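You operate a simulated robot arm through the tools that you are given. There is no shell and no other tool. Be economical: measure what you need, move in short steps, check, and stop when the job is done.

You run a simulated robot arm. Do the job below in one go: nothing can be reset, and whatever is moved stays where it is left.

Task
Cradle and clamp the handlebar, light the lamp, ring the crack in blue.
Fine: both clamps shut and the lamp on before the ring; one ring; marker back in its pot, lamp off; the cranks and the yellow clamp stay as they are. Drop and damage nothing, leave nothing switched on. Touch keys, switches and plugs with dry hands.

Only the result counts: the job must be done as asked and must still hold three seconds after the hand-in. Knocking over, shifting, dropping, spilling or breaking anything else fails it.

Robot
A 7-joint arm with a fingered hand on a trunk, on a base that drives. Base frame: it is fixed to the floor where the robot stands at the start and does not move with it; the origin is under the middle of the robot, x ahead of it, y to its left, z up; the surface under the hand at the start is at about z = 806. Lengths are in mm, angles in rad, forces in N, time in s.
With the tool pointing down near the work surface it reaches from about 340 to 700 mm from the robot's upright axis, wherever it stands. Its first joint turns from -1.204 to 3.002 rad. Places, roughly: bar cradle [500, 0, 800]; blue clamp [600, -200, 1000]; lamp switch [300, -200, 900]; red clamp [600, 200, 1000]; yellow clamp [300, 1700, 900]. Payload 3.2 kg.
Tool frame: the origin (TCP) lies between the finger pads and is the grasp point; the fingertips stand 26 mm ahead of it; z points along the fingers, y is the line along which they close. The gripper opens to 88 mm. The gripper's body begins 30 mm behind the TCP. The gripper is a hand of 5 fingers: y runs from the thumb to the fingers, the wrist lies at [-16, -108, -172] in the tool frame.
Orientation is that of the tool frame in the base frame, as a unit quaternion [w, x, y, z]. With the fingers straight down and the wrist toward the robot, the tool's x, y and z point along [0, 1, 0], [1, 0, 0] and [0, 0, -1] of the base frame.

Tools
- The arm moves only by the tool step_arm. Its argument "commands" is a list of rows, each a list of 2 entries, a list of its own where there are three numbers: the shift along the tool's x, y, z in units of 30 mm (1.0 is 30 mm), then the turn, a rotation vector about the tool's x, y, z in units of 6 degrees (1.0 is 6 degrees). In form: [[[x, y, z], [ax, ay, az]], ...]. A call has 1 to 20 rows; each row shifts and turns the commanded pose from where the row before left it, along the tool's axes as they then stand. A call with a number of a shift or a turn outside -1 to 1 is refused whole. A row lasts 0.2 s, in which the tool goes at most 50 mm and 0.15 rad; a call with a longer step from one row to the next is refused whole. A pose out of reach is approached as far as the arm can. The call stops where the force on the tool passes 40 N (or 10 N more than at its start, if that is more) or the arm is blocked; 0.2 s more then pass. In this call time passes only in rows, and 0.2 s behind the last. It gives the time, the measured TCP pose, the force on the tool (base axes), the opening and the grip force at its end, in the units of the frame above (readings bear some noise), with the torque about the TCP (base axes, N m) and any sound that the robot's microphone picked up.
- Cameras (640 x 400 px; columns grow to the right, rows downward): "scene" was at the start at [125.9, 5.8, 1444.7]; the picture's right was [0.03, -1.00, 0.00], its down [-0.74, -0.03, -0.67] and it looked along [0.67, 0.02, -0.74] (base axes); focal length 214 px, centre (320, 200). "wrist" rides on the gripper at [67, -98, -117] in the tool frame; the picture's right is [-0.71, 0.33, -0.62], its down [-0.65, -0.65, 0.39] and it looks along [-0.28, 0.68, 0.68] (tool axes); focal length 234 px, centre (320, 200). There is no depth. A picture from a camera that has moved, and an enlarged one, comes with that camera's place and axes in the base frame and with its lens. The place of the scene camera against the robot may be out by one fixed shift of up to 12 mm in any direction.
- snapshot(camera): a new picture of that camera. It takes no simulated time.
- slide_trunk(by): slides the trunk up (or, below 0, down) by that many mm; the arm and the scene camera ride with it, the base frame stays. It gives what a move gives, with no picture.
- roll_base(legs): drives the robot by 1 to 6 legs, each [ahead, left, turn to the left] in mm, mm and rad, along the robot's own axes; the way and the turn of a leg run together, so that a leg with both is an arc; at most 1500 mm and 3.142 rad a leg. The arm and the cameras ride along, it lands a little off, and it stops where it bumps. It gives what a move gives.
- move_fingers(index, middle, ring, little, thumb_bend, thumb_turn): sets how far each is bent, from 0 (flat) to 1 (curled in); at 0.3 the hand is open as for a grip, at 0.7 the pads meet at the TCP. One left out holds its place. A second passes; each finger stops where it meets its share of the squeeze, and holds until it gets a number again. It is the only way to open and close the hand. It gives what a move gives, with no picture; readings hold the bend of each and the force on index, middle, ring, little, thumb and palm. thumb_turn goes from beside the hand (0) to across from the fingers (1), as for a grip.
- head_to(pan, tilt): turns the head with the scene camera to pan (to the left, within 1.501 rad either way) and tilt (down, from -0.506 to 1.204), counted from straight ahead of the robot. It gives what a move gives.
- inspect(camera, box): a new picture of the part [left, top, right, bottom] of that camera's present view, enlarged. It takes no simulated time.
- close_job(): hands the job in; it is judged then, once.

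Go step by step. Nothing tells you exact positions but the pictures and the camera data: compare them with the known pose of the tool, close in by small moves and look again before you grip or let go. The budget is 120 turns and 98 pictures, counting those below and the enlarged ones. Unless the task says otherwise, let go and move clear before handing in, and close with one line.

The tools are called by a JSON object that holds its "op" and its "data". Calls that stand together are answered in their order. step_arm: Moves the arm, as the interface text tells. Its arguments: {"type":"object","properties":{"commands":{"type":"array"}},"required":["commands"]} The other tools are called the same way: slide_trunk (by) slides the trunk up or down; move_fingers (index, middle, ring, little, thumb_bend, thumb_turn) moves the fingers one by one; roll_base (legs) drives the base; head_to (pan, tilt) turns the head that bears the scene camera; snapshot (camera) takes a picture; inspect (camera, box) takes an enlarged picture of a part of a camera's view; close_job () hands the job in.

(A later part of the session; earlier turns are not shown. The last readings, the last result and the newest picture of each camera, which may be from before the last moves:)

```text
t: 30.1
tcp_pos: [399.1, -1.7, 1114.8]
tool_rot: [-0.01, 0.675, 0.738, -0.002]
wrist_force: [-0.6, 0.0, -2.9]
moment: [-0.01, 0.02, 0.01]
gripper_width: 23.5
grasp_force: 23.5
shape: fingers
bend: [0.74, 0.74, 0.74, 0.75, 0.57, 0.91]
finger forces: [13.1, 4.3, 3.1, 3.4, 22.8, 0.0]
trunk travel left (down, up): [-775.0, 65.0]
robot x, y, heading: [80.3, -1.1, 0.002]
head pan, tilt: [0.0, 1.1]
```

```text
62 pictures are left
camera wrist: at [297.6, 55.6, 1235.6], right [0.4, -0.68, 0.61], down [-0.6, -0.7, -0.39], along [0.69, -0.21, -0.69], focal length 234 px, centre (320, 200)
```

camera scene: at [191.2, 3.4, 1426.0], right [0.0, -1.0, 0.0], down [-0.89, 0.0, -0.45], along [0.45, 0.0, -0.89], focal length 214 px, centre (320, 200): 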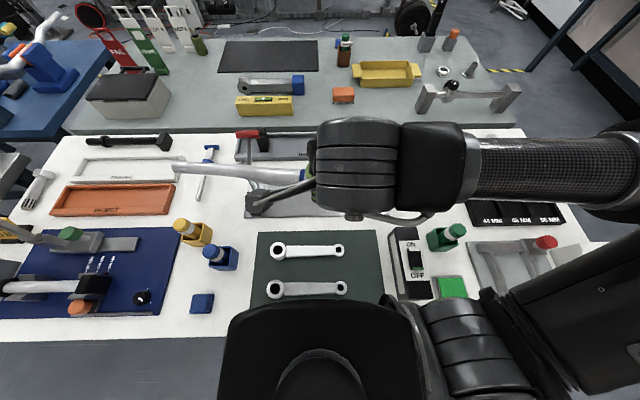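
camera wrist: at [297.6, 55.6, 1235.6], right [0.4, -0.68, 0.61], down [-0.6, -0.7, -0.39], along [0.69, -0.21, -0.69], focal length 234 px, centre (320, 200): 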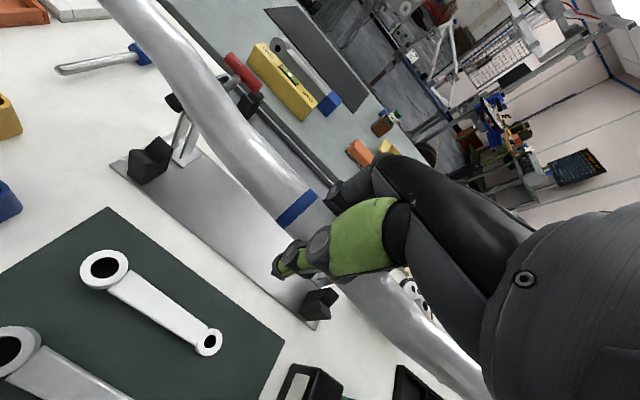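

{"op": "inspect", "data": {"camera": "wrist", "box": [100, 60, 260, 220]}}

{"op": "inspect", "data": {"camera": "wrist", "box": [250, 240, 410, 400]}}

```text
2.50 times, centred on (180, 140) of wrist
camera zoom: at [297.6, 55.6, 1235.6], right [0.4, -0.68, 0.61], down [-0.6, -0.7, -0.39], along [0.69, -0.21, -0.69], focal length 585 px, centre (670, 350)
```

zoom: 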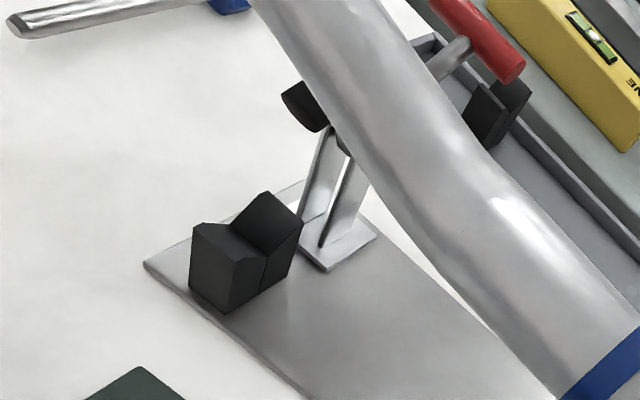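

```text
2.50 times, centred on (330, 320) of wrist
camera zoom: at [297.6, 55.6, 1235.6], right [0.4, -0.68, 0.61], down [-0.6, -0.7, -0.39], along [0.69, -0.21, -0.69], focal length 585 px, centre (295, -100)
```

zoom: 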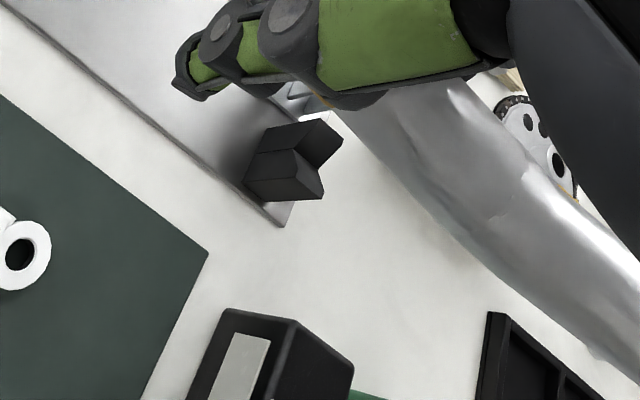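

Measurements: cradle V bottoms near (482, 201 and −180, 859), the clamp pads hang near (496, ±, 975). So I must come down in front of the pads and slide the bar in beneath them.

{"op": "step_arm", "data": {"commands": [[[0.04, 0.1, 0.9], [0, 0, 0]], [[0.04, 0.1, 0.9], [0, 0, 0]], [[0.04, 0.1, 0.9], [0, 0, 0]], [[0.04, 0.1, 0.9], [0, 0, 0]], [[0.04, 0.1, 0.9], [0, 0, 0]], [[0.04, 0.1, 0.9], [0, 0, 0]]]}}

{"op": "head_to", "data": {"pan": 0.0, "tilt": 0.9}}

{"op": "snapshot", "data": {"camera": "scene"}}

{"op": "snapshot", "data": {"camera": "wrist"}}

```text
t: 31.5
tcp_pos: [428.9, 23.8, 959.3]
tool_rot: [-0.01, 0.675, 0.738, -0.002]
wrist_force: [0.2, 0.7, -3.3]
moment: [0.0, -0.01, 0.01]
gripper_width: 23.2
grasp_force: 23.2
shape: fingers
bend: [0.74, 0.74, 0.74, 0.75, 0.58, 0.91]
finger forces: [13.0, 4.2, 3.0, 3.5, 22.6, 0.0]
out of reach, approached as far as the arm can: row 1, 2, 3, 4
trunk travel left (down, up): [-775.0, 65.0]
robot x, y, heading: [81.5, 1.3, 0.003]
head pan, tilt: [0.0, 1.1]
```

```text
t: 32.2
tcp_pos: [430.0, 23.3, 958.7]
tool_rot: [-0.01, 0.675, 0.738, -0.001]
wrist_force: [-0.2, -0.3, -2.5]
moment: [-0.03, -0.02, -0.02]
gripper_width: 23.3
grasp_force: 22.7
shape: fingers
bend: [0.74, 0.74, 0.74, 0.75, 0.58, 0.91]
finger forces: [12.9, 4.3, 3.0, 3.5, 22.5, 0.0]
trunk travel left (down, up): [-775.0, 65.0]
robot x, y, heading: [81.3, -0.2, 0.006]
head pan, tilt: [0.0, 0.901]
```

```text
59 pictures are left
camera scene: at [203.4, 3.3, 1439.7], right [0.0, -1.0, 0.0], down [-0.78, 0.0, -0.62], along [0.62, 0.0, -0.78], focal length 214 px, centre (320, 200)
```

scene: 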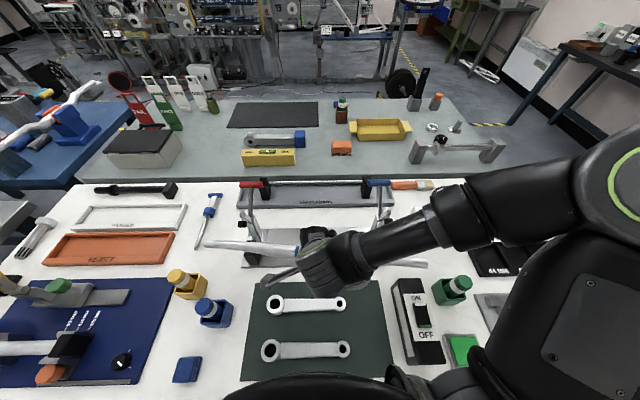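

```text
58 pictures are left
camera wrist: at [327.4, 80.3, 1080.7], right [0.4, -0.68, 0.61], down [-0.6, -0.7, -0.39], along [0.69, -0.21, -0.69], focal length 234 px, centre (320, 200)
```

wrist: 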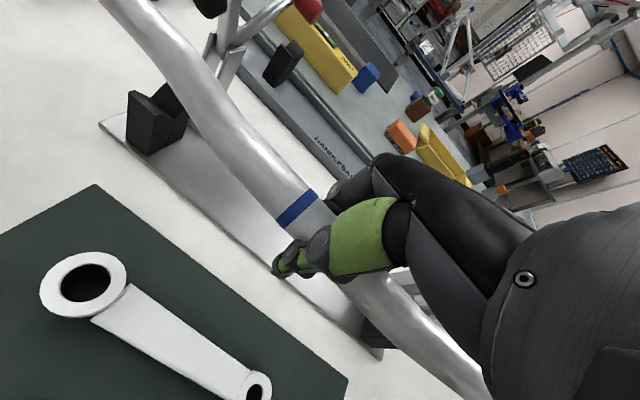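

The scene view shows the bar still yawed about 5°, so I'll turn the hand further and recheck.

{"op": "step_arm", "data": {"commands": [[[0, 0, 0], [0, 0, -0.45]], [[0, 0, 0], [0, 0, -0.45]]]}}

{"op": "inspect", "data": {"camera": "scene", "box": [180, 170, 460, 345]}}

{"op": "snapshot", "data": {"camera": "wrist"}}

```text
t: 32.8
tcp_pos: [430.3, 24.6, 960.7]
tool_rot: [-0.01, 0.638, 0.77, -0.003]
wrist_force: [-1.1, -0.1, -3.4]
moment: [0.0, -0.04, -0.01]
gripper_width: 23.3
grasp_force: 23.3
shape: fingers
bend: [0.74, 0.74, 0.74, 0.75, 0.58, 0.91]
finger forces: [13.0, 4.2, 2.9, 3.4, 22.5, 0.0]
trunk travel left (down, up): [-775.0, 65.0]
robot x, y, heading: [80.5, 2.6, -0.001]
head pan, tilt: [0.0, 0.901]
```

```text
2.29 times, centred on (320, 258) of scene
camera zoom: at [203.3, 3.8, 1439.8], right [0.0, -1.0, 0.0], down [-0.78, 0.0, -0.62], along [0.62, 0.0, -0.78], focal length 490 px, centre (320, 69)
```

zoom: 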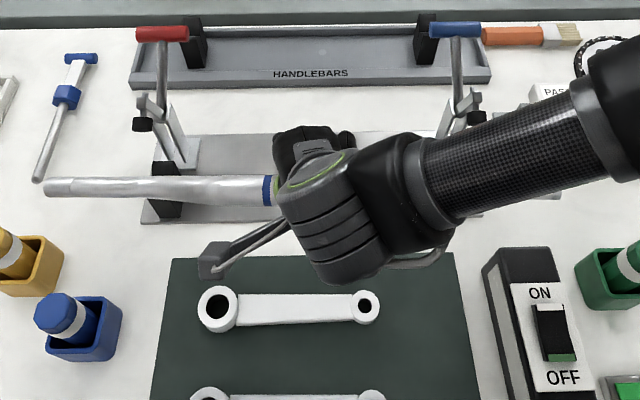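

```text
56 pictures are left
camera wrist: at [324.4, 71.5, 1080.7], right [0.47, -0.64, 0.61], down [-0.53, -0.75, -0.39], along [0.71, -0.14, -0.69], focal length 234 px, centre (320, 200)
```

wrist: 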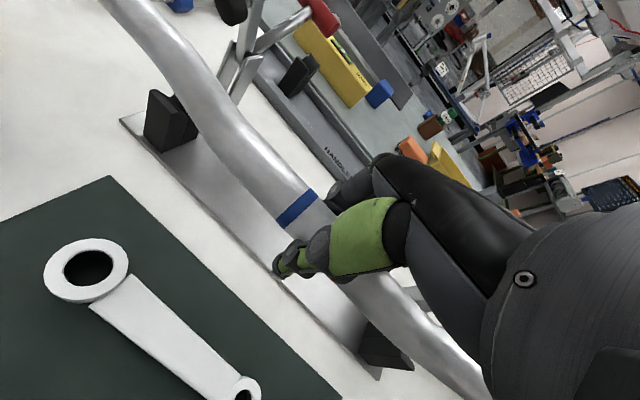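

{"op": "inspect", "data": {"camera": "scene", "box": [350, 220, 450, 290]}}

```text
5.71 times, centred on (400, 255) of scene
camera zoom: at [203.3, 3.8, 1439.8], right [0.0, -1.0, 0.0], down [-0.78, 0.0, -0.62], along [0.62, 0.0, -0.78], focal length 1226 px, centre (-137, -114)
```

zoom: 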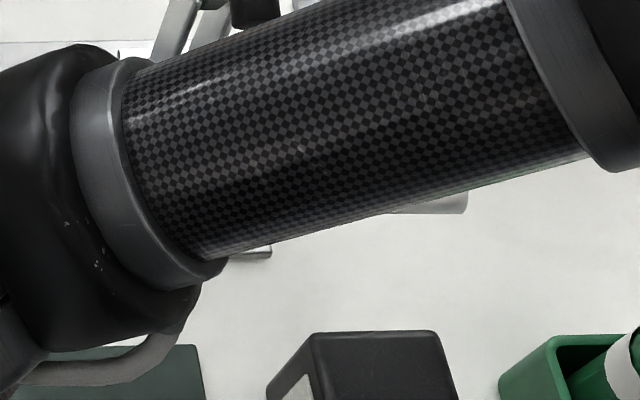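

The bar is now parallel to the cradle. Next I'll centre it in y and lower it in front of the V-blocks.

{"op": "step_arm", "data": {"commands": [[[-0.25, 0.04, 0.7], [0, 0, 0]], [[-0.24, 0.04, 0.7], [0, 0, 0]], [[0, 0, 0.77], [0, 0, 0]]]}}

{"op": "snapshot", "data": {"camera": "wrist"}}

{"op": "inspect", "data": {"camera": "scene", "box": [180, 170, 460, 345]}}

```text
t: 33.6
tcp_pos: [434.1, 10.6, 891.8]
tool_rot: [-0.01, 0.639, 0.769, -0.001]
wrist_force: [0.4, -0.5, -2.9]
moment: [-0.03, -0.04, 0.02]
gripper_width: 23.1
grasp_force: 22.8
shape: fingers
bend: [0.74, 0.74, 0.74, 0.75, 0.58, 0.91]
finger forces: [13.1, 4.2, 2.9, 3.6, 22.4, 0.0]
trunk travel left (down, up): [-775.0, 65.0]
robot x, y, heading: [78.6, 2.1, 0.006]
head pan, tilt: [0.0, 0.901]
```

```text
54 pictures are left
camera wrist: at [328.2, 58.0, 1013.1], right [0.47, -0.64, 0.61], down [-0.53, -0.75, -0.39], along [0.71, -0.14, -0.69], focal length 234 px, centre (320, 200)
```

wrist: 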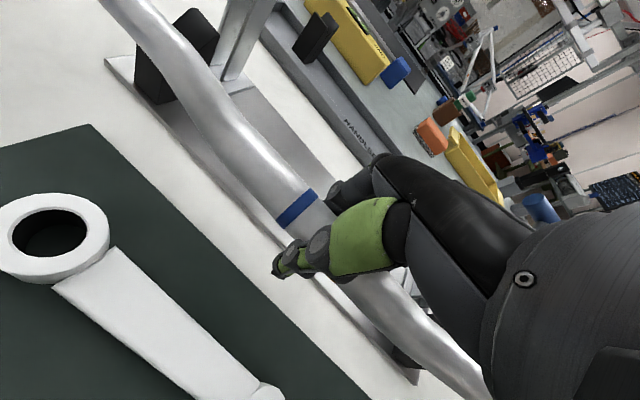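

```text
2.29 times, centred on (320, 258) of scene
camera zoom: at [205.0, 3.7, 1439.7], right [0.0, -1.0, 0.0], down [-0.78, 0.0, -0.62], along [0.62, 0.0, -0.78], focal length 490 px, centre (320, 69)
```

zoom: 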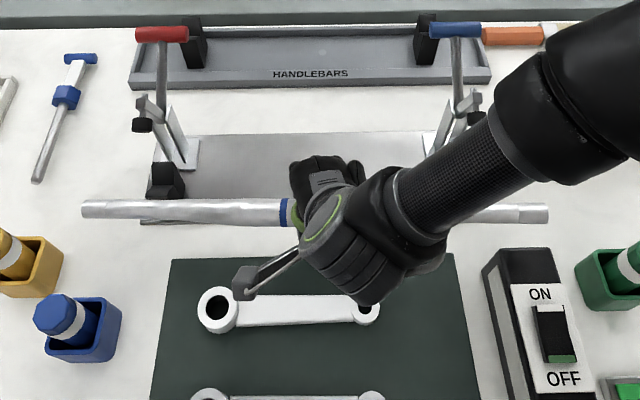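

Bar height and alignment look right. I'll slide forward under the pads.

{"op": "step_arm", "data": {"commands": [[[-0.08, 0.41, 0], [0, 0, 0]], [[-0.08, 0.41, 0], [0, 0, 0]], [[-0.08, 0.41, 0], [0, 0, 0]], [[-0.08, 0.41, 0], [0, 0, 0]]]}}

{"op": "snapshot", "data": {"camera": "wrist"}}

{"op": "inspect", "data": {"camera": "scene", "box": [180, 170, 460, 345]}}

```text
t: 34.6
tcp_pos: [485.0, 7.4, 892.8]
tool_rot: [-0.01, 0.64, 0.769, -0.002]
wrist_force: [0.4, -0.3, -3.0]
moment: [-0.03, -0.02, 0.02]
gripper_width: 23.0
grasp_force: 22.6
shape: fingers
bend: [0.74, 0.74, 0.74, 0.75, 0.58, 0.91]
finger forces: [13.0, 4.1, 2.8, 3.3, 22.4, 0.1]
trunk travel left (down, up): [-775.0, 65.0]
robot x, y, heading: [81.3, -1.3, 0.009]
head pan, tilt: [0.0, 0.901]
```

```text
52 pictures are left
camera wrist: at [378.2, 55.0, 1013.3], right [0.47, -0.64, 0.61], down [-0.53, -0.75, -0.39], along [0.71, -0.14, -0.69], focal length 234 px, centre (320, 200)
```

wrist: 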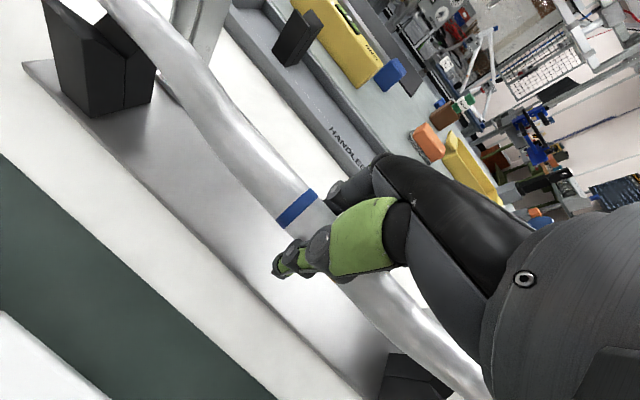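

```text
2.29 times, centred on (320, 258) of scene
camera zoom: at [204.1, 3.6, 1439.7], right [0.0, -1.0, 0.0], down [-0.78, 0.0, -0.62], along [0.62, 0.0, -0.78], focal length 490 px, centre (320, 69)
```

zoom: 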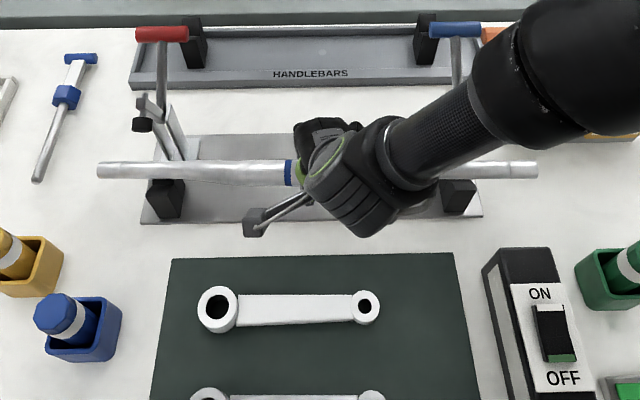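

{"op": "step_arm", "data": {"commands": [[[0, 0, 0.3], [0, 0, 0]], [[0, 0, 0.3], [0, 0, 0]]]}}

{"op": "snapshot", "data": {"camera": "wrist"}}

{"op": "inspect", "data": {"camera": "scene", "box": [180, 170, 460, 345]}}

```text
t: 35.2
tcp_pos: [484.5, 8.6, 875.1]
tool_rot: [-0.01, 0.64, 0.768, -0.001]
wrist_force: [-1.0, 0.6, -1.5]
moment: [0.13, 0.01, 0.08]
gripper_width: 23.3
grasp_force: 23.7
shape: fingers
bend: [0.74, 0.74, 0.74, 0.74, 0.58, 0.91]
finger forces: [11.8, 4.3, 3.9, 4.3, 23.4, 0.1]
trunk travel left (down, up): [-775.0, 65.0]
robot x, y, heading: [81.1, -3.4, -0.003]
head pan, tilt: [0.0, 0.901]
```

```text
50 pictures are left
camera wrist: at [377.1, 55.8, 996.0], right [0.47, -0.64, 0.61], down [-0.53, -0.75, -0.39], along [0.71, -0.14, -0.69], focal length 234 px, centre (320, 200)
```

wrist: 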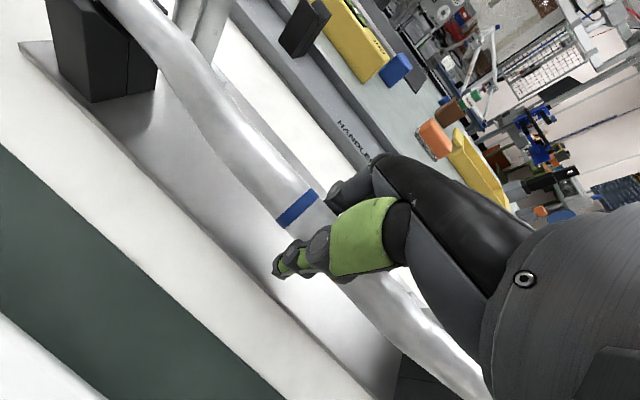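

```text
2.29 times, centred on (320, 258) of scene
camera zoom: at [203.5, 3.4, 1439.8], right [0.0, -1.0, 0.0], down [-0.78, 0.0, -0.62], along [0.62, 0.0, -0.78], focal length 490 px, centre (320, 69)
```

zoom: 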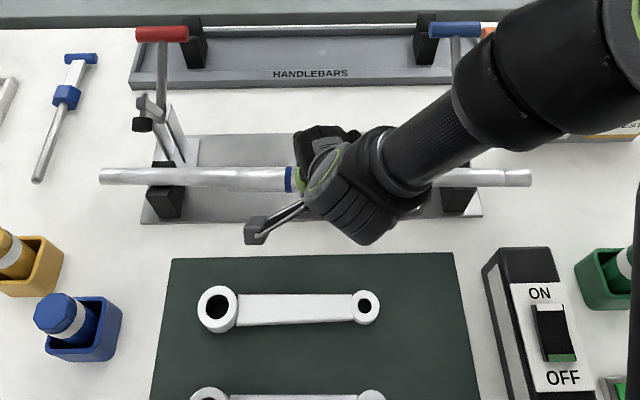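

Contact is starting. I'll lower in small steps.

{"op": "step_arm", "data": {"commands": [[[0, 0, 0.1], [0, 0, 0]], [[0, 0, 0.1], [0, 0, 0]]]}}

```text
t: 35.8
tcp_pos: [484.3, 9.9, 868.8]
tool_rot: [-0.009, 0.639, 0.769, -0.001]
wrist_force: [-1.3, 0.7, -1.8]
moment: [0.24, -0.01, 0.14]
gripper_width: 23.4
grasp_force: 24.0
shape: fingers
bend: [0.74, 0.74, 0.74, 0.74, 0.58, 0.92]
finger forces: [11.0, 4.6, 4.4, 4.8, 23.9, 0.0]
trunk travel left (down, up): [-775.0, 65.0]
robot x, y, heading: [80.6, 3.8, -0.001]
head pan, tilt: [0.0, 0.901]
```

{"op": "step_arm", "data": {"commands": [[[0, 0, 0.1], [0, 0, 0]], [[0, 0, 0.1], [0, 0, 0]]]}}

{"op": "inspect", "data": {"camera": "scene", "box": [200, 200, 440, 300]}}

{"op": "inspect", "data": {"camera": "wrist", "box": [0, 0, 320, 200]}}

```text
t: 36.4
tcp_pos: [483.2, 9.9, 863.2]
tool_rot: [-0.01, 0.639, 0.769, -0.001]
wrist_force: [-0.8, 0.2, -0.9]
moment: [0.4, 0.0, 0.12]
gripper_width: 23.1
grasp_force: 24.1
shape: fingers
bend: [0.74, 0.74, 0.74, 0.74, 0.58, 0.92]
finger forces: [11.0, 4.8, 4.7, 4.8, 23.5, 0.1]
trunk travel left (down, up): [-775.0, 65.0]
robot x, y, heading: [78.2, 4.2, 0.004]
head pan, tilt: [0.0, 0.901]
```

```text
2.67 times, centred on (320, 250) of scene
camera zoom: at [203.3, 3.4, 1439.8], right [0.0, -1.0, 0.0], down [-0.78, 0.0, -0.62], along [0.62, 0.0, -0.78], focal length 572 px, centre (320, 67)
```

zoom: 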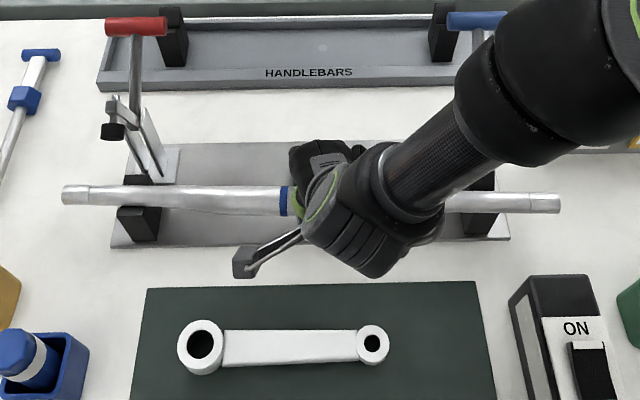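

```text
2.00 times, centred on (160, 100) of wrist
camera zoom: at [376.3, 56.3, 983.6], right [0.47, -0.64, 0.61], down [-0.53, -0.75, -0.39], along [0.71, -0.14, -0.69], focal length 468 px, centre (640, 400)
```

zoom: 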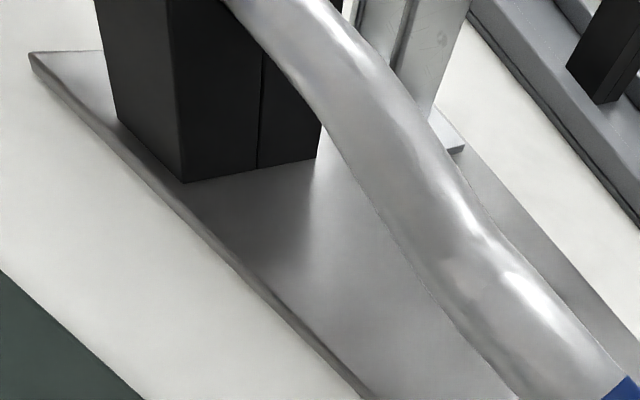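

{"op": "step_arm", "data": {"commands": [[[0, 0, 0.1], [0, 0, 0]], [[0, 0, 0.1], [0, 0, 0]], [[0, 0, 0.1], [0, 0, 0]]]}}

```text
t: 37.2
tcp_pos: [482.0, 9.3, 856.1]
tool_rot: [-0.008, 0.64, 0.768, 0.001]
wrist_force: [-2.0, 1.1, 18.6]
moment: [0.15, 0.16, 0.13]
gripper_width: 20.5
grasp_force: 20.9
shape: fingers
bend: [0.75, 0.75, 0.75, 0.74, 0.58, 0.93]
finger forces: [11.8, 1.7, 1.8, 3.7, 22.9, 0.0]
trunk travel left (down, up): [-775.0, 65.0]
robot x, y, heading: [81.5, -1.7, -0.001]
head pan, tilt: [0.0, 0.901]
```

Both sides are now supported (about 20 N down). I'll ease off slightly and look before releasing.

{"op": "step_arm", "data": {"commands": [[[0, 0, -0.05], [0, 0, 0]]]}}

{"op": "inspect", "data": {"camera": "scene", "box": [200, 200, 440, 300]}}

```text
t: 37.6
tcp_pos: [482.0, 9.9, 857.5]
tool_rot: [-0.009, 0.639, 0.769, -0.001]
wrist_force: [0.2, 2.1, 15.0]
moment: [0.14, 0.14, 0.13]
gripper_width: 20.8
grasp_force: 22.3
shape: fingers
bend: [0.75, 0.75, 0.75, 0.74, 0.58, 0.93]
finger forces: [12.4, 2.0, 2.2, 4.2, 22.7, 0.1]
trunk travel left (down, up): [-775.0, 65.0]
robot x, y, heading: [80.4, -0.6, 0.0]
head pan, tilt: [0.0, 0.901]
```

```text
2.67 times, centred on (320, 250) of scene
camera zoom: at [200.8, 3.9, 1440.0], right [0.0, -1.0, 0.0], down [-0.78, 0.0, -0.62], along [0.62, 0.0, -0.78], focal length 572 px, centre (320, 67)
```

zoom: 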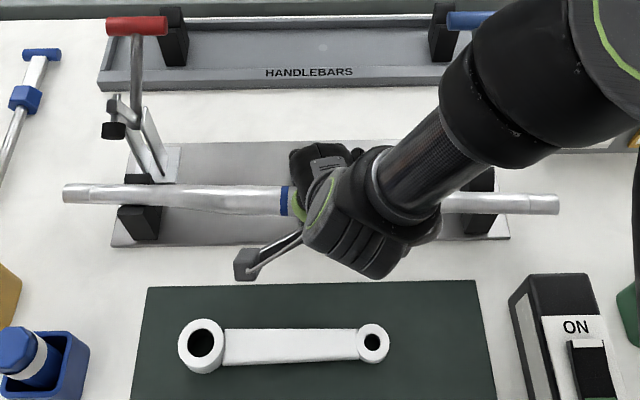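

Both blocks show front and rear lips on either side of the bar, so it looks seated. I'll open gently in stages.

{"op": "step_arm", "data": {"commands": [[[0, 0, -0.12], [0, 0, 0]]]}}

{"op": "move_fingers", "data": {"index": 0.64, "middle": 0.64, "ring": 0.64, "little": 0.64, "thumb_bend": 0.52}}

{"op": "move_fingers", "data": {"index": 0.42, "middle": 0.42, "ring": 0.42, "little": 0.42, "thumb_bend": 0.4}}

{"op": "inspect", "data": {"camera": "scene", "box": [200, 200, 440, 300]}}

{"op": "snapshot", "data": {"camera": "wrist"}}

```text
t: 38.0
tcp_pos: [481.6, 8.5, 857.7]
tool_rot: [-0.011, 0.64, 0.768, -0.004]
wrist_force: [-0.2, 0.5, -2.4]
moment: [0.14, 0.02, 0.11]
gripper_width: 21.0
grasp_force: 23.1
shape: fingers
bend: [0.74, 0.74, 0.74, 0.74, 0.58, 0.93]
finger forces: [12.5, 3.1, 3.0, 4.9, 22.8, 0.1]
trunk travel left (down, up): [-775.0, 65.0]
robot x, y, heading: [79.7, 0.4, 0.004]
head pan, tilt: [0.0, 0.901]
```

```text
t: 39.0
tcp_pos: [482.2, 9.9, 857.7]
tool_rot: [-0.01, 0.639, 0.769, -0.001]
wrist_force: [0.6, 0.1, -1.6]
moment: [-0.03, -0.02, -0.05]
gripper_width: 31.5
grasp_force: 1.6
shape: fingers
bend: [0.62, 0.64, 0.64, 0.64, 0.52, 0.96]
finger forces: [2.3, 0.0, 0.0, 0.0, 1.9, 0.0]
trunk travel left (down, up): [-775.0, 65.0]
robot x, y, heading: [82.1, 0.0, 0.004]
head pan, tilt: [0.0, 0.901]
```

```text
t: 40.0
tcp_pos: [482.7, 9.5, 859.5]
tool_rot: [-0.009, 0.639, 0.769, -0.002]
wrist_force: [-0.4, 0.2, 0.1]
moment: [0.01, 0.02, 0.02]
gripper_width: 64.4
grasp_force: 0.1
shape: fingers
bend: [0.42, 0.42, 0.42, 0.42, 0.4, 0.97]
finger forces: [0.0, 0.0, 0.0, 0.1, 0.0, 0.0]
trunk travel left (down, up): [-775.0, 65.0]
robot x, y, heading: [80.2, -1.7, -0.0]
head pan, tilt: [0.0, 0.901]
```

```text
2.67 times, centred on (320, 250) of scene
camera zoom: at [203.3, 3.4, 1439.8], right [0.0, -1.0, 0.0], down [-0.78, 0.0, -0.62], along [0.62, 0.0, -0.78], focal length 572 px, centre (320, 67)
```

zoom: 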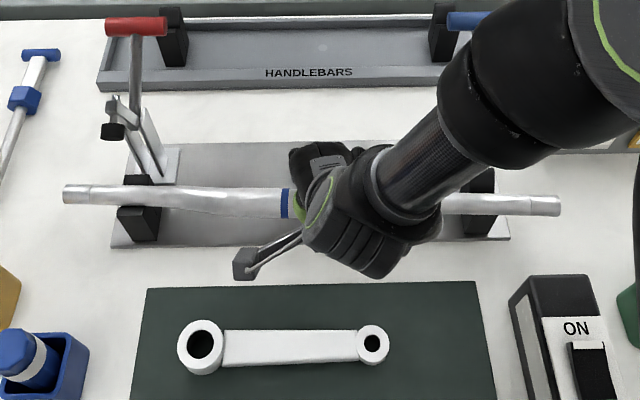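

```text
44 pictures are left
camera wrist: at [376.0, 56.5, 979.9], right [0.47, -0.64, 0.61], down [-0.53, -0.75, -0.39], along [0.71, -0.14, -0.69], focal length 234 px, centre (320, 200)
```

wrist: 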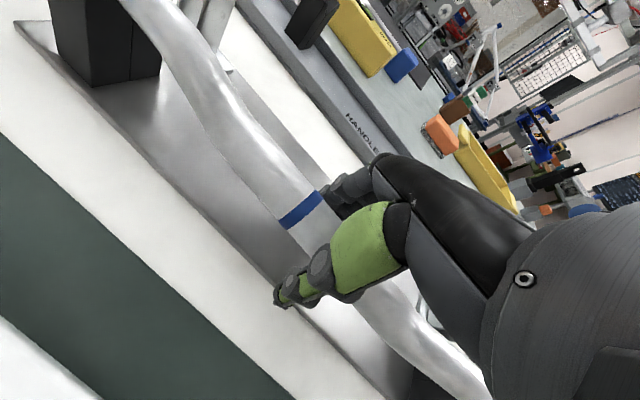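

Released, and the bar stays put. I'll lift the hand straight up and look.

{"op": "step_arm", "data": {"commands": [[[0, 0, -0.4], [0, 0, 0]], [[0, 0, -0.8], [0, 0, 0]], [[0, 0, -1], [0, 0, 0]], [[0, 0, -1], [0, 0, 0]], [[0, 0, -1], [0, 0, 0]], [[0, 0, -1], [0, 0, 0]], [[0, 0, -1], [0, 0, 0]], [[0, 0, -1], [0, 0, 0]], [[-0.5, -0.5, -0.5], [0, 0, 0.5]], [[-0.5, -0.5, 0], [0, 0, 0.5]], [[-0.5, -0.5, 0], [0, 0, 0.8]]]}}

{"op": "snapshot", "data": {"camera": "wrist"}}

{"op": "snapshot", "data": {"camera": "scene"}}

```text
t: 42.4
tcp_pos: [448.5, -41.4, 1092.7]
tool_rot: [-0.01, 0.709, 0.705, -0.001]
wrist_force: [0.5, -0.3, -0.5]
moment: [0.0, -0.02, 0.0]
gripper_width: 65.0
grasp_force: 0.0
shape: fingers
bend: [0.42, 0.42, 0.42, 0.42, 0.4, 0.97]
finger forces: [0.1, 0.0, 0.0, 0.0, 0.0, 0.0]
trunk travel left (down, up): [-775.0, 65.0]
robot x, y, heading: [81.3, 0.9, 0.002]
head pan, tilt: [0.0, 0.901]
```

```text
43 pictures are left
camera wrist: at [352.4, 23.6, 1212.6], right [0.34, -0.72, 0.61], down [-0.66, -0.64, -0.39], along [0.67, -0.27, -0.69], focal length 234 px, centre (320, 200)
```

wrist: 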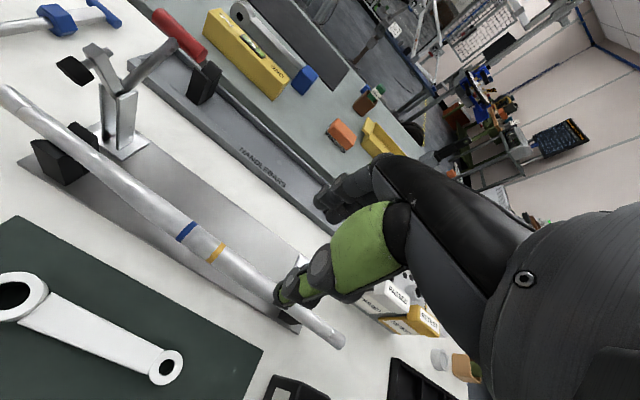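

```text
42 pictures are left
camera scene: at [202.7, 2.6, 1439.9], right [0.0, -1.0, 0.0], down [-0.78, 0.0, -0.62], along [0.62, 0.0, -0.78], focal length 214 px, centre (320, 200)
```

scene: 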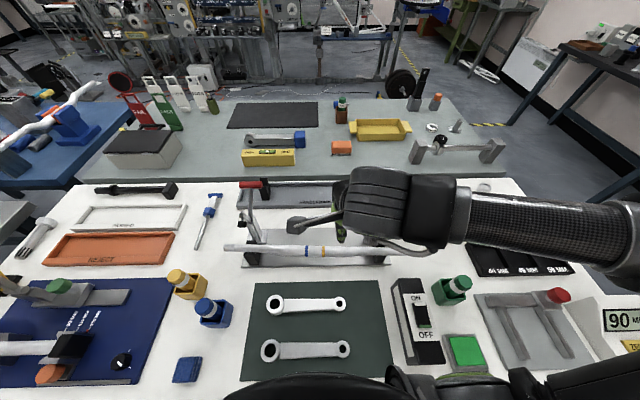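

{"op": "inspect", "data": {"camera": "wrist", "box": [0, 0, 240, 200]}}

```text
2.00 times, centred on (120, 100) of wrist
camera zoom: at [352.4, 23.6, 1212.6], right [0.34, -0.72, 0.61], down [-0.66, -0.64, -0.39], along [0.67, -0.27, -0.69], focal length 468 px, centre (720, 400)
```

zoom: 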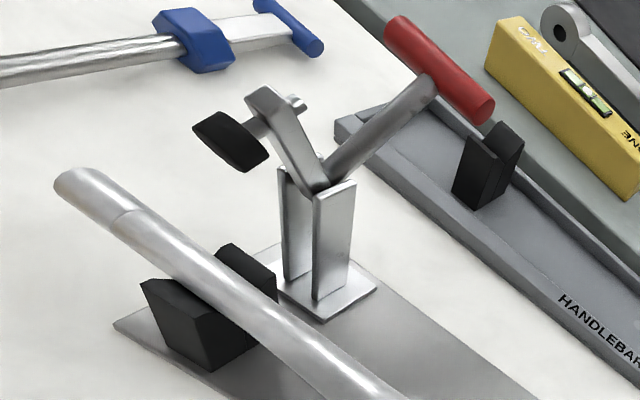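

The clamp is a bell-crank: pivot ≈ (545, 201, 920), red grip ≈ (619, 201, 983), and pulling the grip toward the robot swings the pad down onto the bar. I'll set the thumb aside and move high over the red grip.

{"op": "move_fingers", "data": {"index": 0.45, "middle": 0.45, "ring": 0.45, "little": 0.45, "thumb_bend": 0.0, "thumb_turn": 0.0}}

{"op": "step_arm", "data": {"commands": [[[0.9, 0.9, 0], [0, 0, 0]], [[1, 0.7, 0], [0, 0, 0]], [[1, 0.7, 0], [0, 0, 0]], [[1, 0.7, 0], [0, 0, 0]], [[1, 0.7, 0], [0, 0, 0]], [[1, 0.7, 0], [0, 0, 0]], [[1, 0.7, 0], [0, 0, 0]], [[1, 0.7, 0], [0, 0, 0]]]}}

{"op": "snapshot", "data": {"camera": "wrist"}}

{"op": "snapshot", "data": {"camera": "scene"}}

```text
t: 43.4
tcp_pos: [448.5, -42.4, 1092.2]
tool_rot: [-0.01, 0.709, 0.705, -0.003]
wrist_force: [-0.6, -0.4, 0.0]
moment: [-0.01, -0.01, 0.03]
gripper_width: 116.1
grasp_force: 0.0
shape: fingers
bend: [0.45, 0.45, 0.45, 0.45, 0.01, 0.0]
finger forces: [0.0, 0.1, 0.0, 0.0, 0.0, 0.0]
trunk travel left (down, up): [-775.0, 65.0]
robot x, y, heading: [80.9, 0.3, 0.001]
head pan, tilt: [0.0, 0.901]
```

```text
t: 45.2
tcp_pos: [624.5, 194.4, 1087.9]
tool_rot: [-0.011, 0.709, 0.705, -0.003]
wrist_force: [0.7, -0.5, 0.4]
moment: [0.03, 0.06, -0.02]
gripper_width: 116.4
grasp_force: 0.1
shape: fingers
bend: [0.45, 0.45, 0.45, 0.45, 0.01, 0.0]
finger forces: [0.0, 0.0, 0.0, 0.0, 0.0, 0.1]
trunk travel left (down, up): [-775.0, 65.0]
robot x, y, heading: [81.0, 1.7, 0.001]
head pan, tilt: [0.0, 0.901]
```

```text
40 pictures are left
camera wrist: at [528.6, 261.2, 1207.5], right [0.34, -0.71, 0.61], down [-0.66, -0.64, -0.38], along [0.67, -0.28, -0.69], focal length 234 px, centre (320, 200)
```

wrist: 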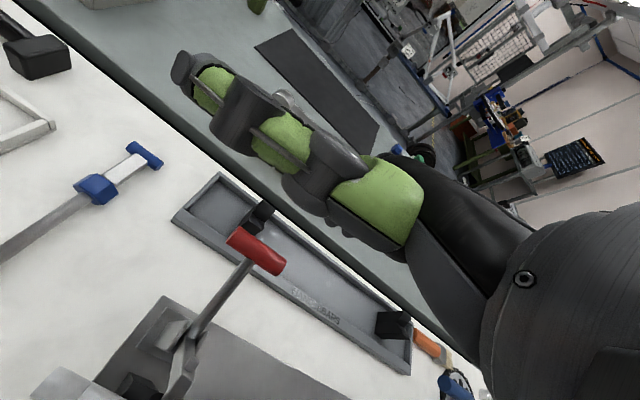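

```text
39 pictures are left
camera scene: at [204.3, 5.6, 1439.7], right [0.0, -1.0, 0.0], down [-0.78, 0.0, -0.62], along [0.62, 0.0, -0.78], focal length 214 px, centre (320, 200)
```

scene: 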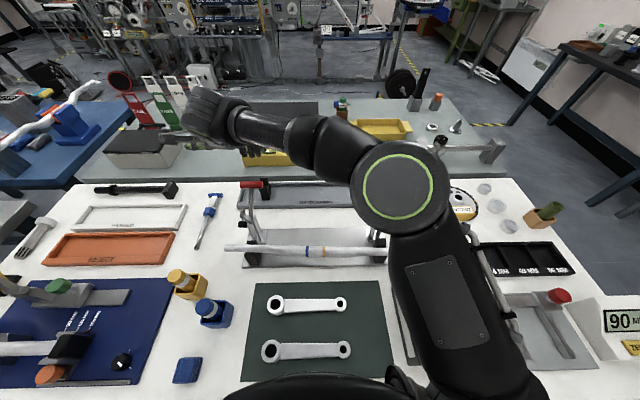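

The red grip triangulates to about (630, 206, 978), and the thumb is out of the way. I'll lower so the fingers sit behind the grip.

{"op": "step_arm", "data": {"commands": [[[0.35, 0, 0.7], [0, 0, 0]], [[0, 0, 0.7], [0, 0, 0]], [[0, 0, 0.7], [0, 0, 0]], [[0, 0, 0.7], [0, 0, 0]], [[0, 0, 0.6], [0, 0, 0]]]}}

{"op": "inspect", "data": {"camera": "scene", "box": [160, 80, 360, 280]}}

{"op": "snapshot", "data": {"camera": "wrist"}}

```text
t: 46.4
tcp_pos: [621.4, 205.0, 986.7]
tool_rot: [-0.01, 0.709, 0.705, -0.002]
wrist_force: [-1.3, 1.0, -0.2]
moment: [-0.03, 0.03, 0.02]
gripper_width: 116.1
grasp_force: 0.0
shape: fingers
bend: [0.45, 0.45, 0.45, 0.45, 0.01, 0.0]
finger forces: [0.0, 0.0, 0.1, 0.0, 0.0, 0.0]
trunk travel left (down, up): [-775.0, 65.0]
robot x, y, heading: [79.5, 2.8, 0.006]
head pan, tilt: [0.0, 0.901]
```

```text
2.00 times, centred on (260, 180) of scene
camera zoom: at [203.5, 3.4, 1439.8], right [0.0, -1.0, 0.0], down [-0.78, 0.0, -0.62], along [0.62, 0.0, -0.78], focal length 429 px, centre (440, 240)
```

zoom: 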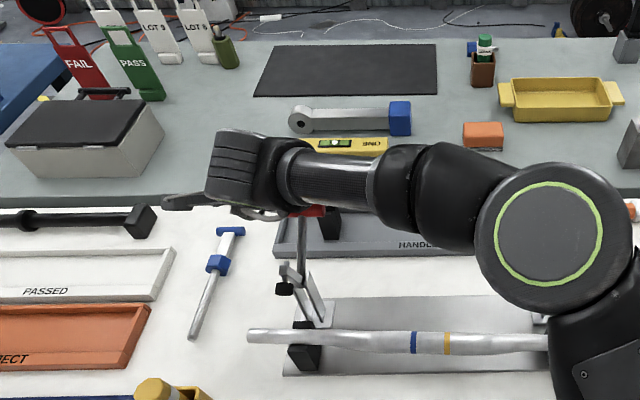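

```text
37 pictures are left
camera wrist: at [524.6, 270.8, 1107.8], right [0.34, -0.72, 0.61], down [-0.66, -0.64, -0.38], along [0.67, -0.27, -0.69], focal length 234 px, centre (320, 200)
```

wrist: 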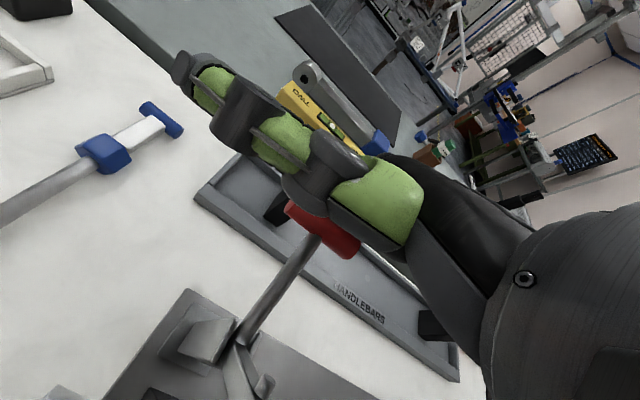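

{"op": "step_arm", "data": {"commands": [[[0, -0.2, 0.1], [0, 0, 0]], [[0, -0.43, -0.5], [0, 0, 0]], [[0, -0.47, -0.37], [0, 0, 0]], [[0, -0.52, -0.3], [0, 0, 0]], [[0, -0.55, -0.2], [0, 0, 0]]]}}

{"op": "snapshot", "data": {"camera": "wrist"}}

```text
t: 47.6
tcp_pos: [554.1, 205.0, 1025.2]
tool_rot: [-0.011, 0.708, 0.707, -0.005]
wrist_force: [2.7, -1.2, 3.2]
moment: [-0.03, -0.07, -0.01]
gripper_width: 117.2
grasp_force: 1.8
shape: fingers
bend: [0.43, 0.45, 0.44, 0.45, 0.01, 0.0]
finger forces: [2.6, 0.0, 0.8, 0.0, 0.0, 0.0]
trunk travel left (down, up): [-775.0, 65.0]
robot x, y, heading: [80.5, -0.7, 0.001]
head pan, tilt: [0.0, 0.901]
```

```text
36 pictures are left
camera wrist: at [459.1, 271.0, 1146.6], right [0.34, -0.71, 0.61], down [-0.66, -0.64, -0.38], along [0.66, -0.27, -0.7], focal length 234 px, centre (320, 200)
```

wrist: 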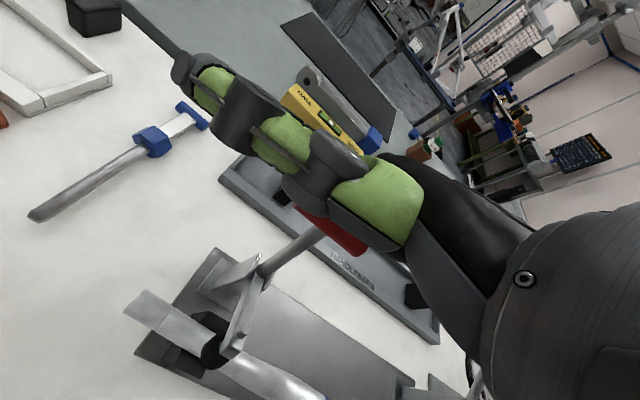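

The lever is swinging and the pad is coming down on the bar. I'll continue along the arc.

{"op": "step_arm", "data": {"commands": [[[0, -0.4, -0.08], [0, 0, 0]], [[0, -0.4, 0], [0, 0, 0]], [[0, -0.4, 0], [0, 0, 0]], [[0, -0.4, 0.05], [0, 0, 0]], [[0, -0.4, 0.1], [0, 0, 0]]]}}

{"op": "snapshot", "data": {"camera": "wrist"}}

```text
t: 48.8
tcp_pos: [502.2, 202.3, 1026.9]
tool_rot: [-0.01, 0.709, 0.705, 0.0]
wrist_force: [13.7, 2.7, 10.9]
moment: [-0.05, -0.38, 0.2]
gripper_width: 118.7
grasp_force: 7.5
shape: fingers
bend: [0.39, 0.44, 0.42, 0.45, 0.01, 0.0]
finger forces: [8.9, 0.8, 5.9, 0.1, 0.0, 0.0]
trunk travel left (down, up): [-775.0, 65.0]
robot x, y, heading: [81.6, 0.3, 0.005]
head pan, tilt: [0.0, 0.901]
```

```text
35 pictures are left
camera wrist: at [405.6, 269.8, 1148.4], right [0.33, -0.72, 0.61], down [-0.66, -0.64, -0.39], along [0.67, -0.27, -0.69], focal length 234 px, centre (320, 200)
```

wrist: 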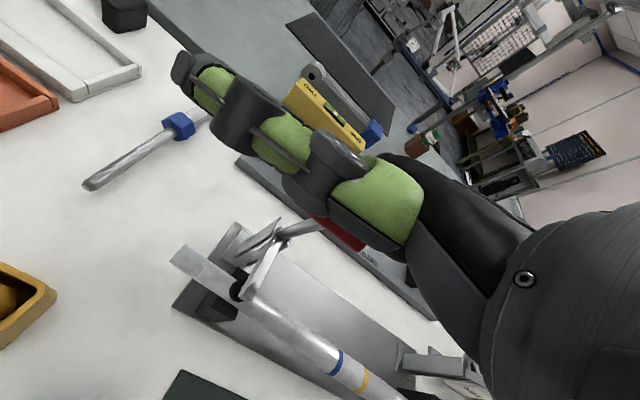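

{"op": "step_arm", "data": {"commands": [[[0, -0.3, 0], [0, 0, 0]], [[0, -0.3, 0.1], [0, 0, 0]]]}}

{"op": "inspect", "data": {"camera": "wrist", "box": [140, 180, 400, 400]}}

```text
t: 49.5
tcp_pos: [497.7, 203.7, 1027.8]
tool_rot: [-0.005, 0.714, 0.7, 0.007]
wrist_force: [26.0, 2.1, -0.5]
moment: [0.04, -0.16, 0.25]
gripper_width: 120.2
grasp_force: 13.0
shape: fingers
bend: [0.35, 0.42, 0.39, 0.45, 0.0, 0.0]
finger forces: [12.3, 3.8, 9.2, 0.0, 0.0, 0.1]
trunk travel left (down, up): [-775.0, 65.0]
robot x, y, heading: [83.9, 1.5, -0.003]
head pan, tilt: [0.0, 0.901]
stopped in row 2: the force on the tool passed its limit at 42 N (the readings are from after the stop); the commanded pose is now the measured one
```

```text
1.82 times, centred on (270, 290) of wrist
camera zoom: at [400.5, 271.0, 1147.0], right [0.31, -0.73, 0.61], down [-0.67, -0.63, -0.4], along [0.68, -0.28, -0.68], focal length 426 px, centre (411, 36)
```

zoom: 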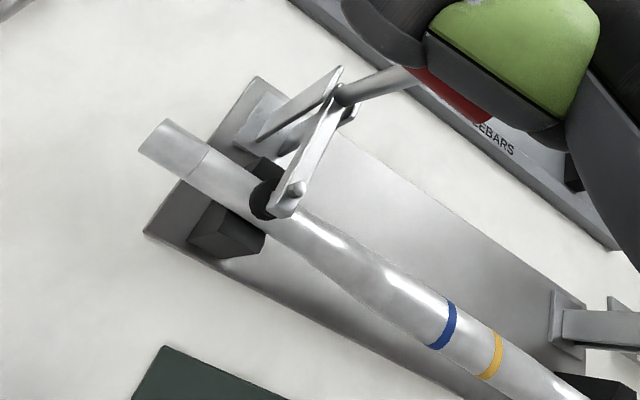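

The lever has reached its stop with the pad on the bar. I'll back off, lift the hand and move over to the blue clamp.

{"op": "step_arm", "data": {"commands": [[[0, 0.3, 0], [0, 0, 0]], [[0, 0.3, -0.3], [0, 0, 0]], [[0, 0.3, -0.8], [0, 0, 0]], [[0, 0.3, -1], [0, 0, 0]], [[0, 0.5, -1], [0, 0, 0]], [[-0.5, 0.8, 0], [0, 0, 0]], [[-0.8, 0.5, 0], [0, 0, 0]], [[-1, 0.5, 0], [0, 0, 0]], [[-1, 0.5, 0], [0, 0, 0]], [[-1, 0.5, 0], [0, 0, 0]], [[-1, 0, 0], [0, 0, 0]], [[-1, 0, 0], [0, 0, 0]], [[-1, 0, 0], [0, 0, 0]], [[-1, 0, 0], [0, 0, 0]], [[-1, 0, 0], [0, 0, 0]], [[-1, 0, 0], [0, 0, 0]], [[-1, 0, 0], [0, 0, 0]], [[-1, 0, 0], [0, 0, 0]], [[-1, 0, 0], [0, 0, 0]]]}}

{"op": "snapshot", "data": {"camera": "wrist"}}

{"op": "snapshot", "data": {"camera": "scene"}}

```text
t: 53.5
tcp_pos: [613.7, -198.7, 1115.5]
tool_rot: [-0.006, 0.711, 0.703, 0.007]
wrist_force: [0.0, -1.0, 0.3]
moment: [-0.01, 0.02, 0.02]
gripper_width: 116.2
grasp_force: 0.1
shape: fingers
bend: [0.45, 0.45, 0.45, 0.45, 0.0, 0.0]
finger forces: [0.0, 0.0, 0.0, 0.1, 0.1, 0.0]
trunk travel left (down, up): [-775.0, 65.0]
robot x, y, heading: [81.3, 2.2, 0.001]
head pan, tilt: [0.0, 0.901]
```

```text
33 pictures are left
camera wrist: at [517.5, -133.0, 1235.2], right [0.32, -0.72, 0.61], down [-0.66, -0.63, -0.4], along [0.68, -0.28, -0.68], focal length 234 px, centre (320, 200)
```

wrist: 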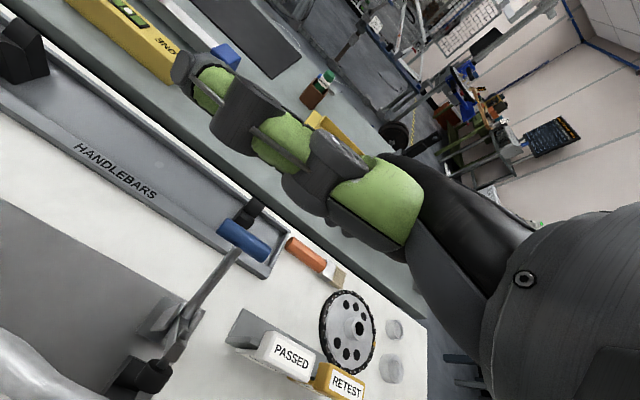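

```text
32 pictures are left
camera scene: at [203.6, 1.9, 1439.8], right [0.0, -1.0, 0.0], down [-0.78, 0.0, -0.62], along [0.62, 0.0, -0.78], focal length 214 px, centre (320, 200)
```

scene: 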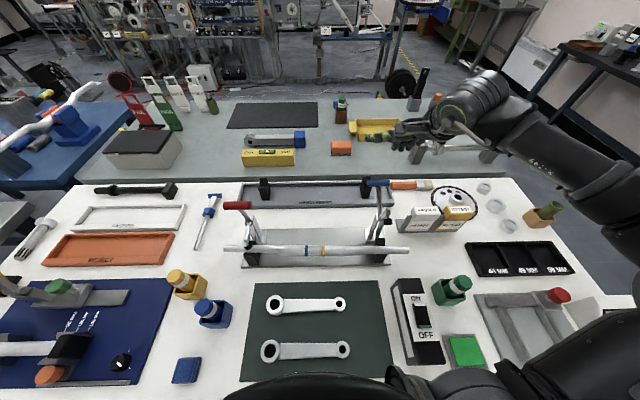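

The red clamp holds shut. The blue grip is at about (633, −175, 978), so I'll repeat the same motion there.

{"op": "step_arm", "data": {"commands": [[[0.4, 0.2, 0.7], [0, 0, 0]], [[0.4, 0.1, 0.7], [0, 0, 0]], [[0, 0, 0.8], [0, 0, 0]], [[0, 0, 0.7], [0, 0, 0]], [[0, 0, 0.7], [0, 0, 0]], [[0, 0, 0.67], [0, 0, 0]]]}}

{"op": "snapshot", "data": {"camera": "wrist"}}

```text
t: 54.9
tcp_pos: [627.2, -171.6, 987.5]
tool_rot: [-0.006, 0.711, 0.703, 0.006]
wrist_force: [0.5, 0.2, 0.2]
moment: [-0.01, -0.03, -0.02]
gripper_width: 116.8
grasp_force: 0.6
shape: fingers
bend: [0.45, 0.45, 0.45, 0.45, 0.0, 0.0]
finger forces: [0.7, 0.0, 0.4, 0.0, 0.1, 0.1]
trunk travel left (down, up): [-775.0, 65.0]
robot x, y, heading: [81.8, -1.9, -0.002]
head pan, tilt: [0.0, 0.901]
```

```text
31 pictures are left
camera wrist: at [529.7, -105.7, 1106.2], right [0.32, -0.72, 0.61], down [-0.66, -0.63, -0.4], along [0.68, -0.28, -0.68], focal length 234 px, centre (320, 200)
```

wrist: 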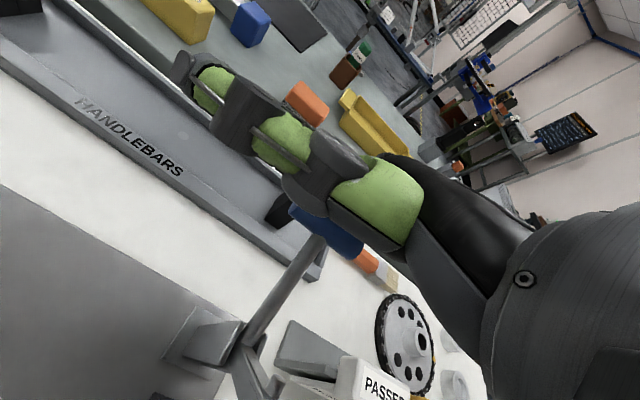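

{"op": "step_arm", "data": {"commands": [[[0, -0.3, 0.0], [0, 0, 0]], [[0, -0.43, -0.45], [0, 0, 0]], [[0, -0.47, -0.37], [0, 0, 0]], [[0, -0.52, -0.3], [0, 0, 0]], [[0, -0.55, -0.2], [0, 0, 0]], [[0, -0.5, -0.08], [0, 0, 0]], [[0, -0.4, 0], [0, 0, 0]], [[0, -0.4, 0], [0, 0, 0]], [[0, -0.4, 0.05], [0, 0, 0]]]}}

{"op": "snapshot", "data": {"camera": "wrist"}}

```text
t: 56.9
tcp_pos: [518.9, -171.2, 1027.4]
tool_rot: [-0.004, 0.712, 0.702, 0.008]
wrist_force: [36.7, 0.3, 4.4]
moment: [-0.02, -0.22, 0.26]
gripper_width: 121.2
grasp_force: 18.4
shape: fingers
bend: [0.32, 0.4, 0.39, 0.45, 0.0, 0.0]
finger forces: [17.3, 6.0, 12.9, 0.0, 0.0, 0.1]
trunk travel left (down, up): [-775.0, 65.0]
robot x, y, heading: [81.6, -1.4, 0.0]
head pan, tilt: [0.0, 0.901]
```

```text
30 pictures are left
camera wrist: at [421.0, -105.4, 1145.9], right [0.32, -0.72, 0.61], down [-0.66, -0.63, -0.4], along [0.68, -0.28, -0.68], focal length 234 px, centre (320, 200)
```

wrist: 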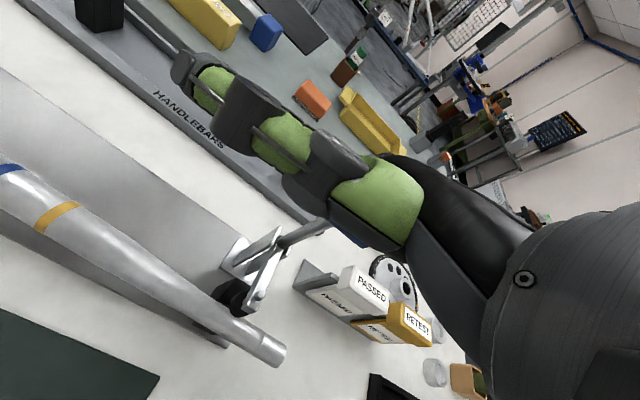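

{"op": "inspect", "data": {"camera": "wrist", "box": [140, 190, 340, 390]}}

{"op": "inspect", "data": {"camera": "scene", "box": [210, 180, 430, 290]}}

```text
2.00 times, centred on (240, 290) of wrist
camera zoom: at [421.0, -105.4, 1145.9], right [0.32, -0.72, 0.61], down [-0.66, -0.63, -0.4], along [0.68, -0.28, -0.68], focal length 468 px, centre (480, 20)
```

zoom: 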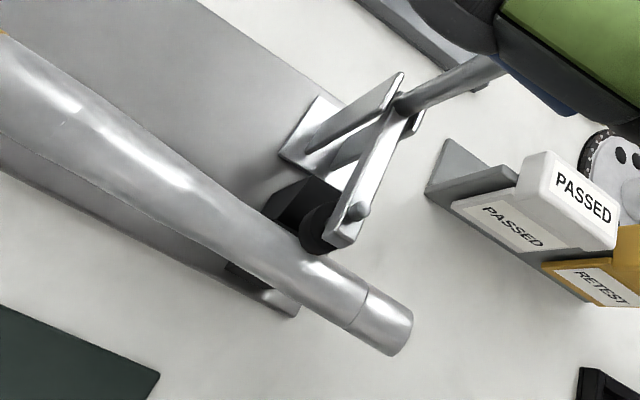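

```text
2.91 times, centred on (320, 235) of scene
camera zoom: at [216.4, 3.7, 1438.8], right [0.0, -1.0, 0.0], down [-0.79, 0.0, -0.61], along [0.61, 0.0, -0.79], focal length 624 px, centre (320, 98)
```

zoom: 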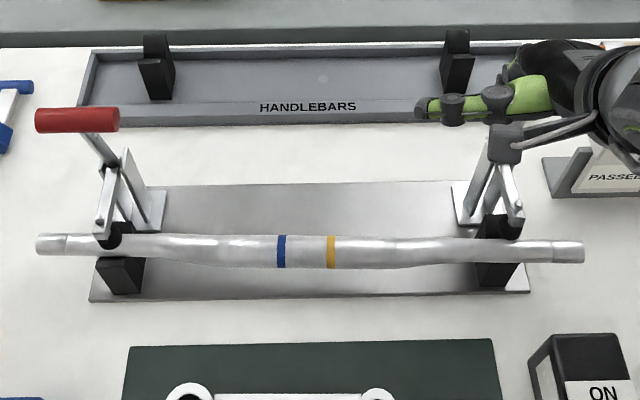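

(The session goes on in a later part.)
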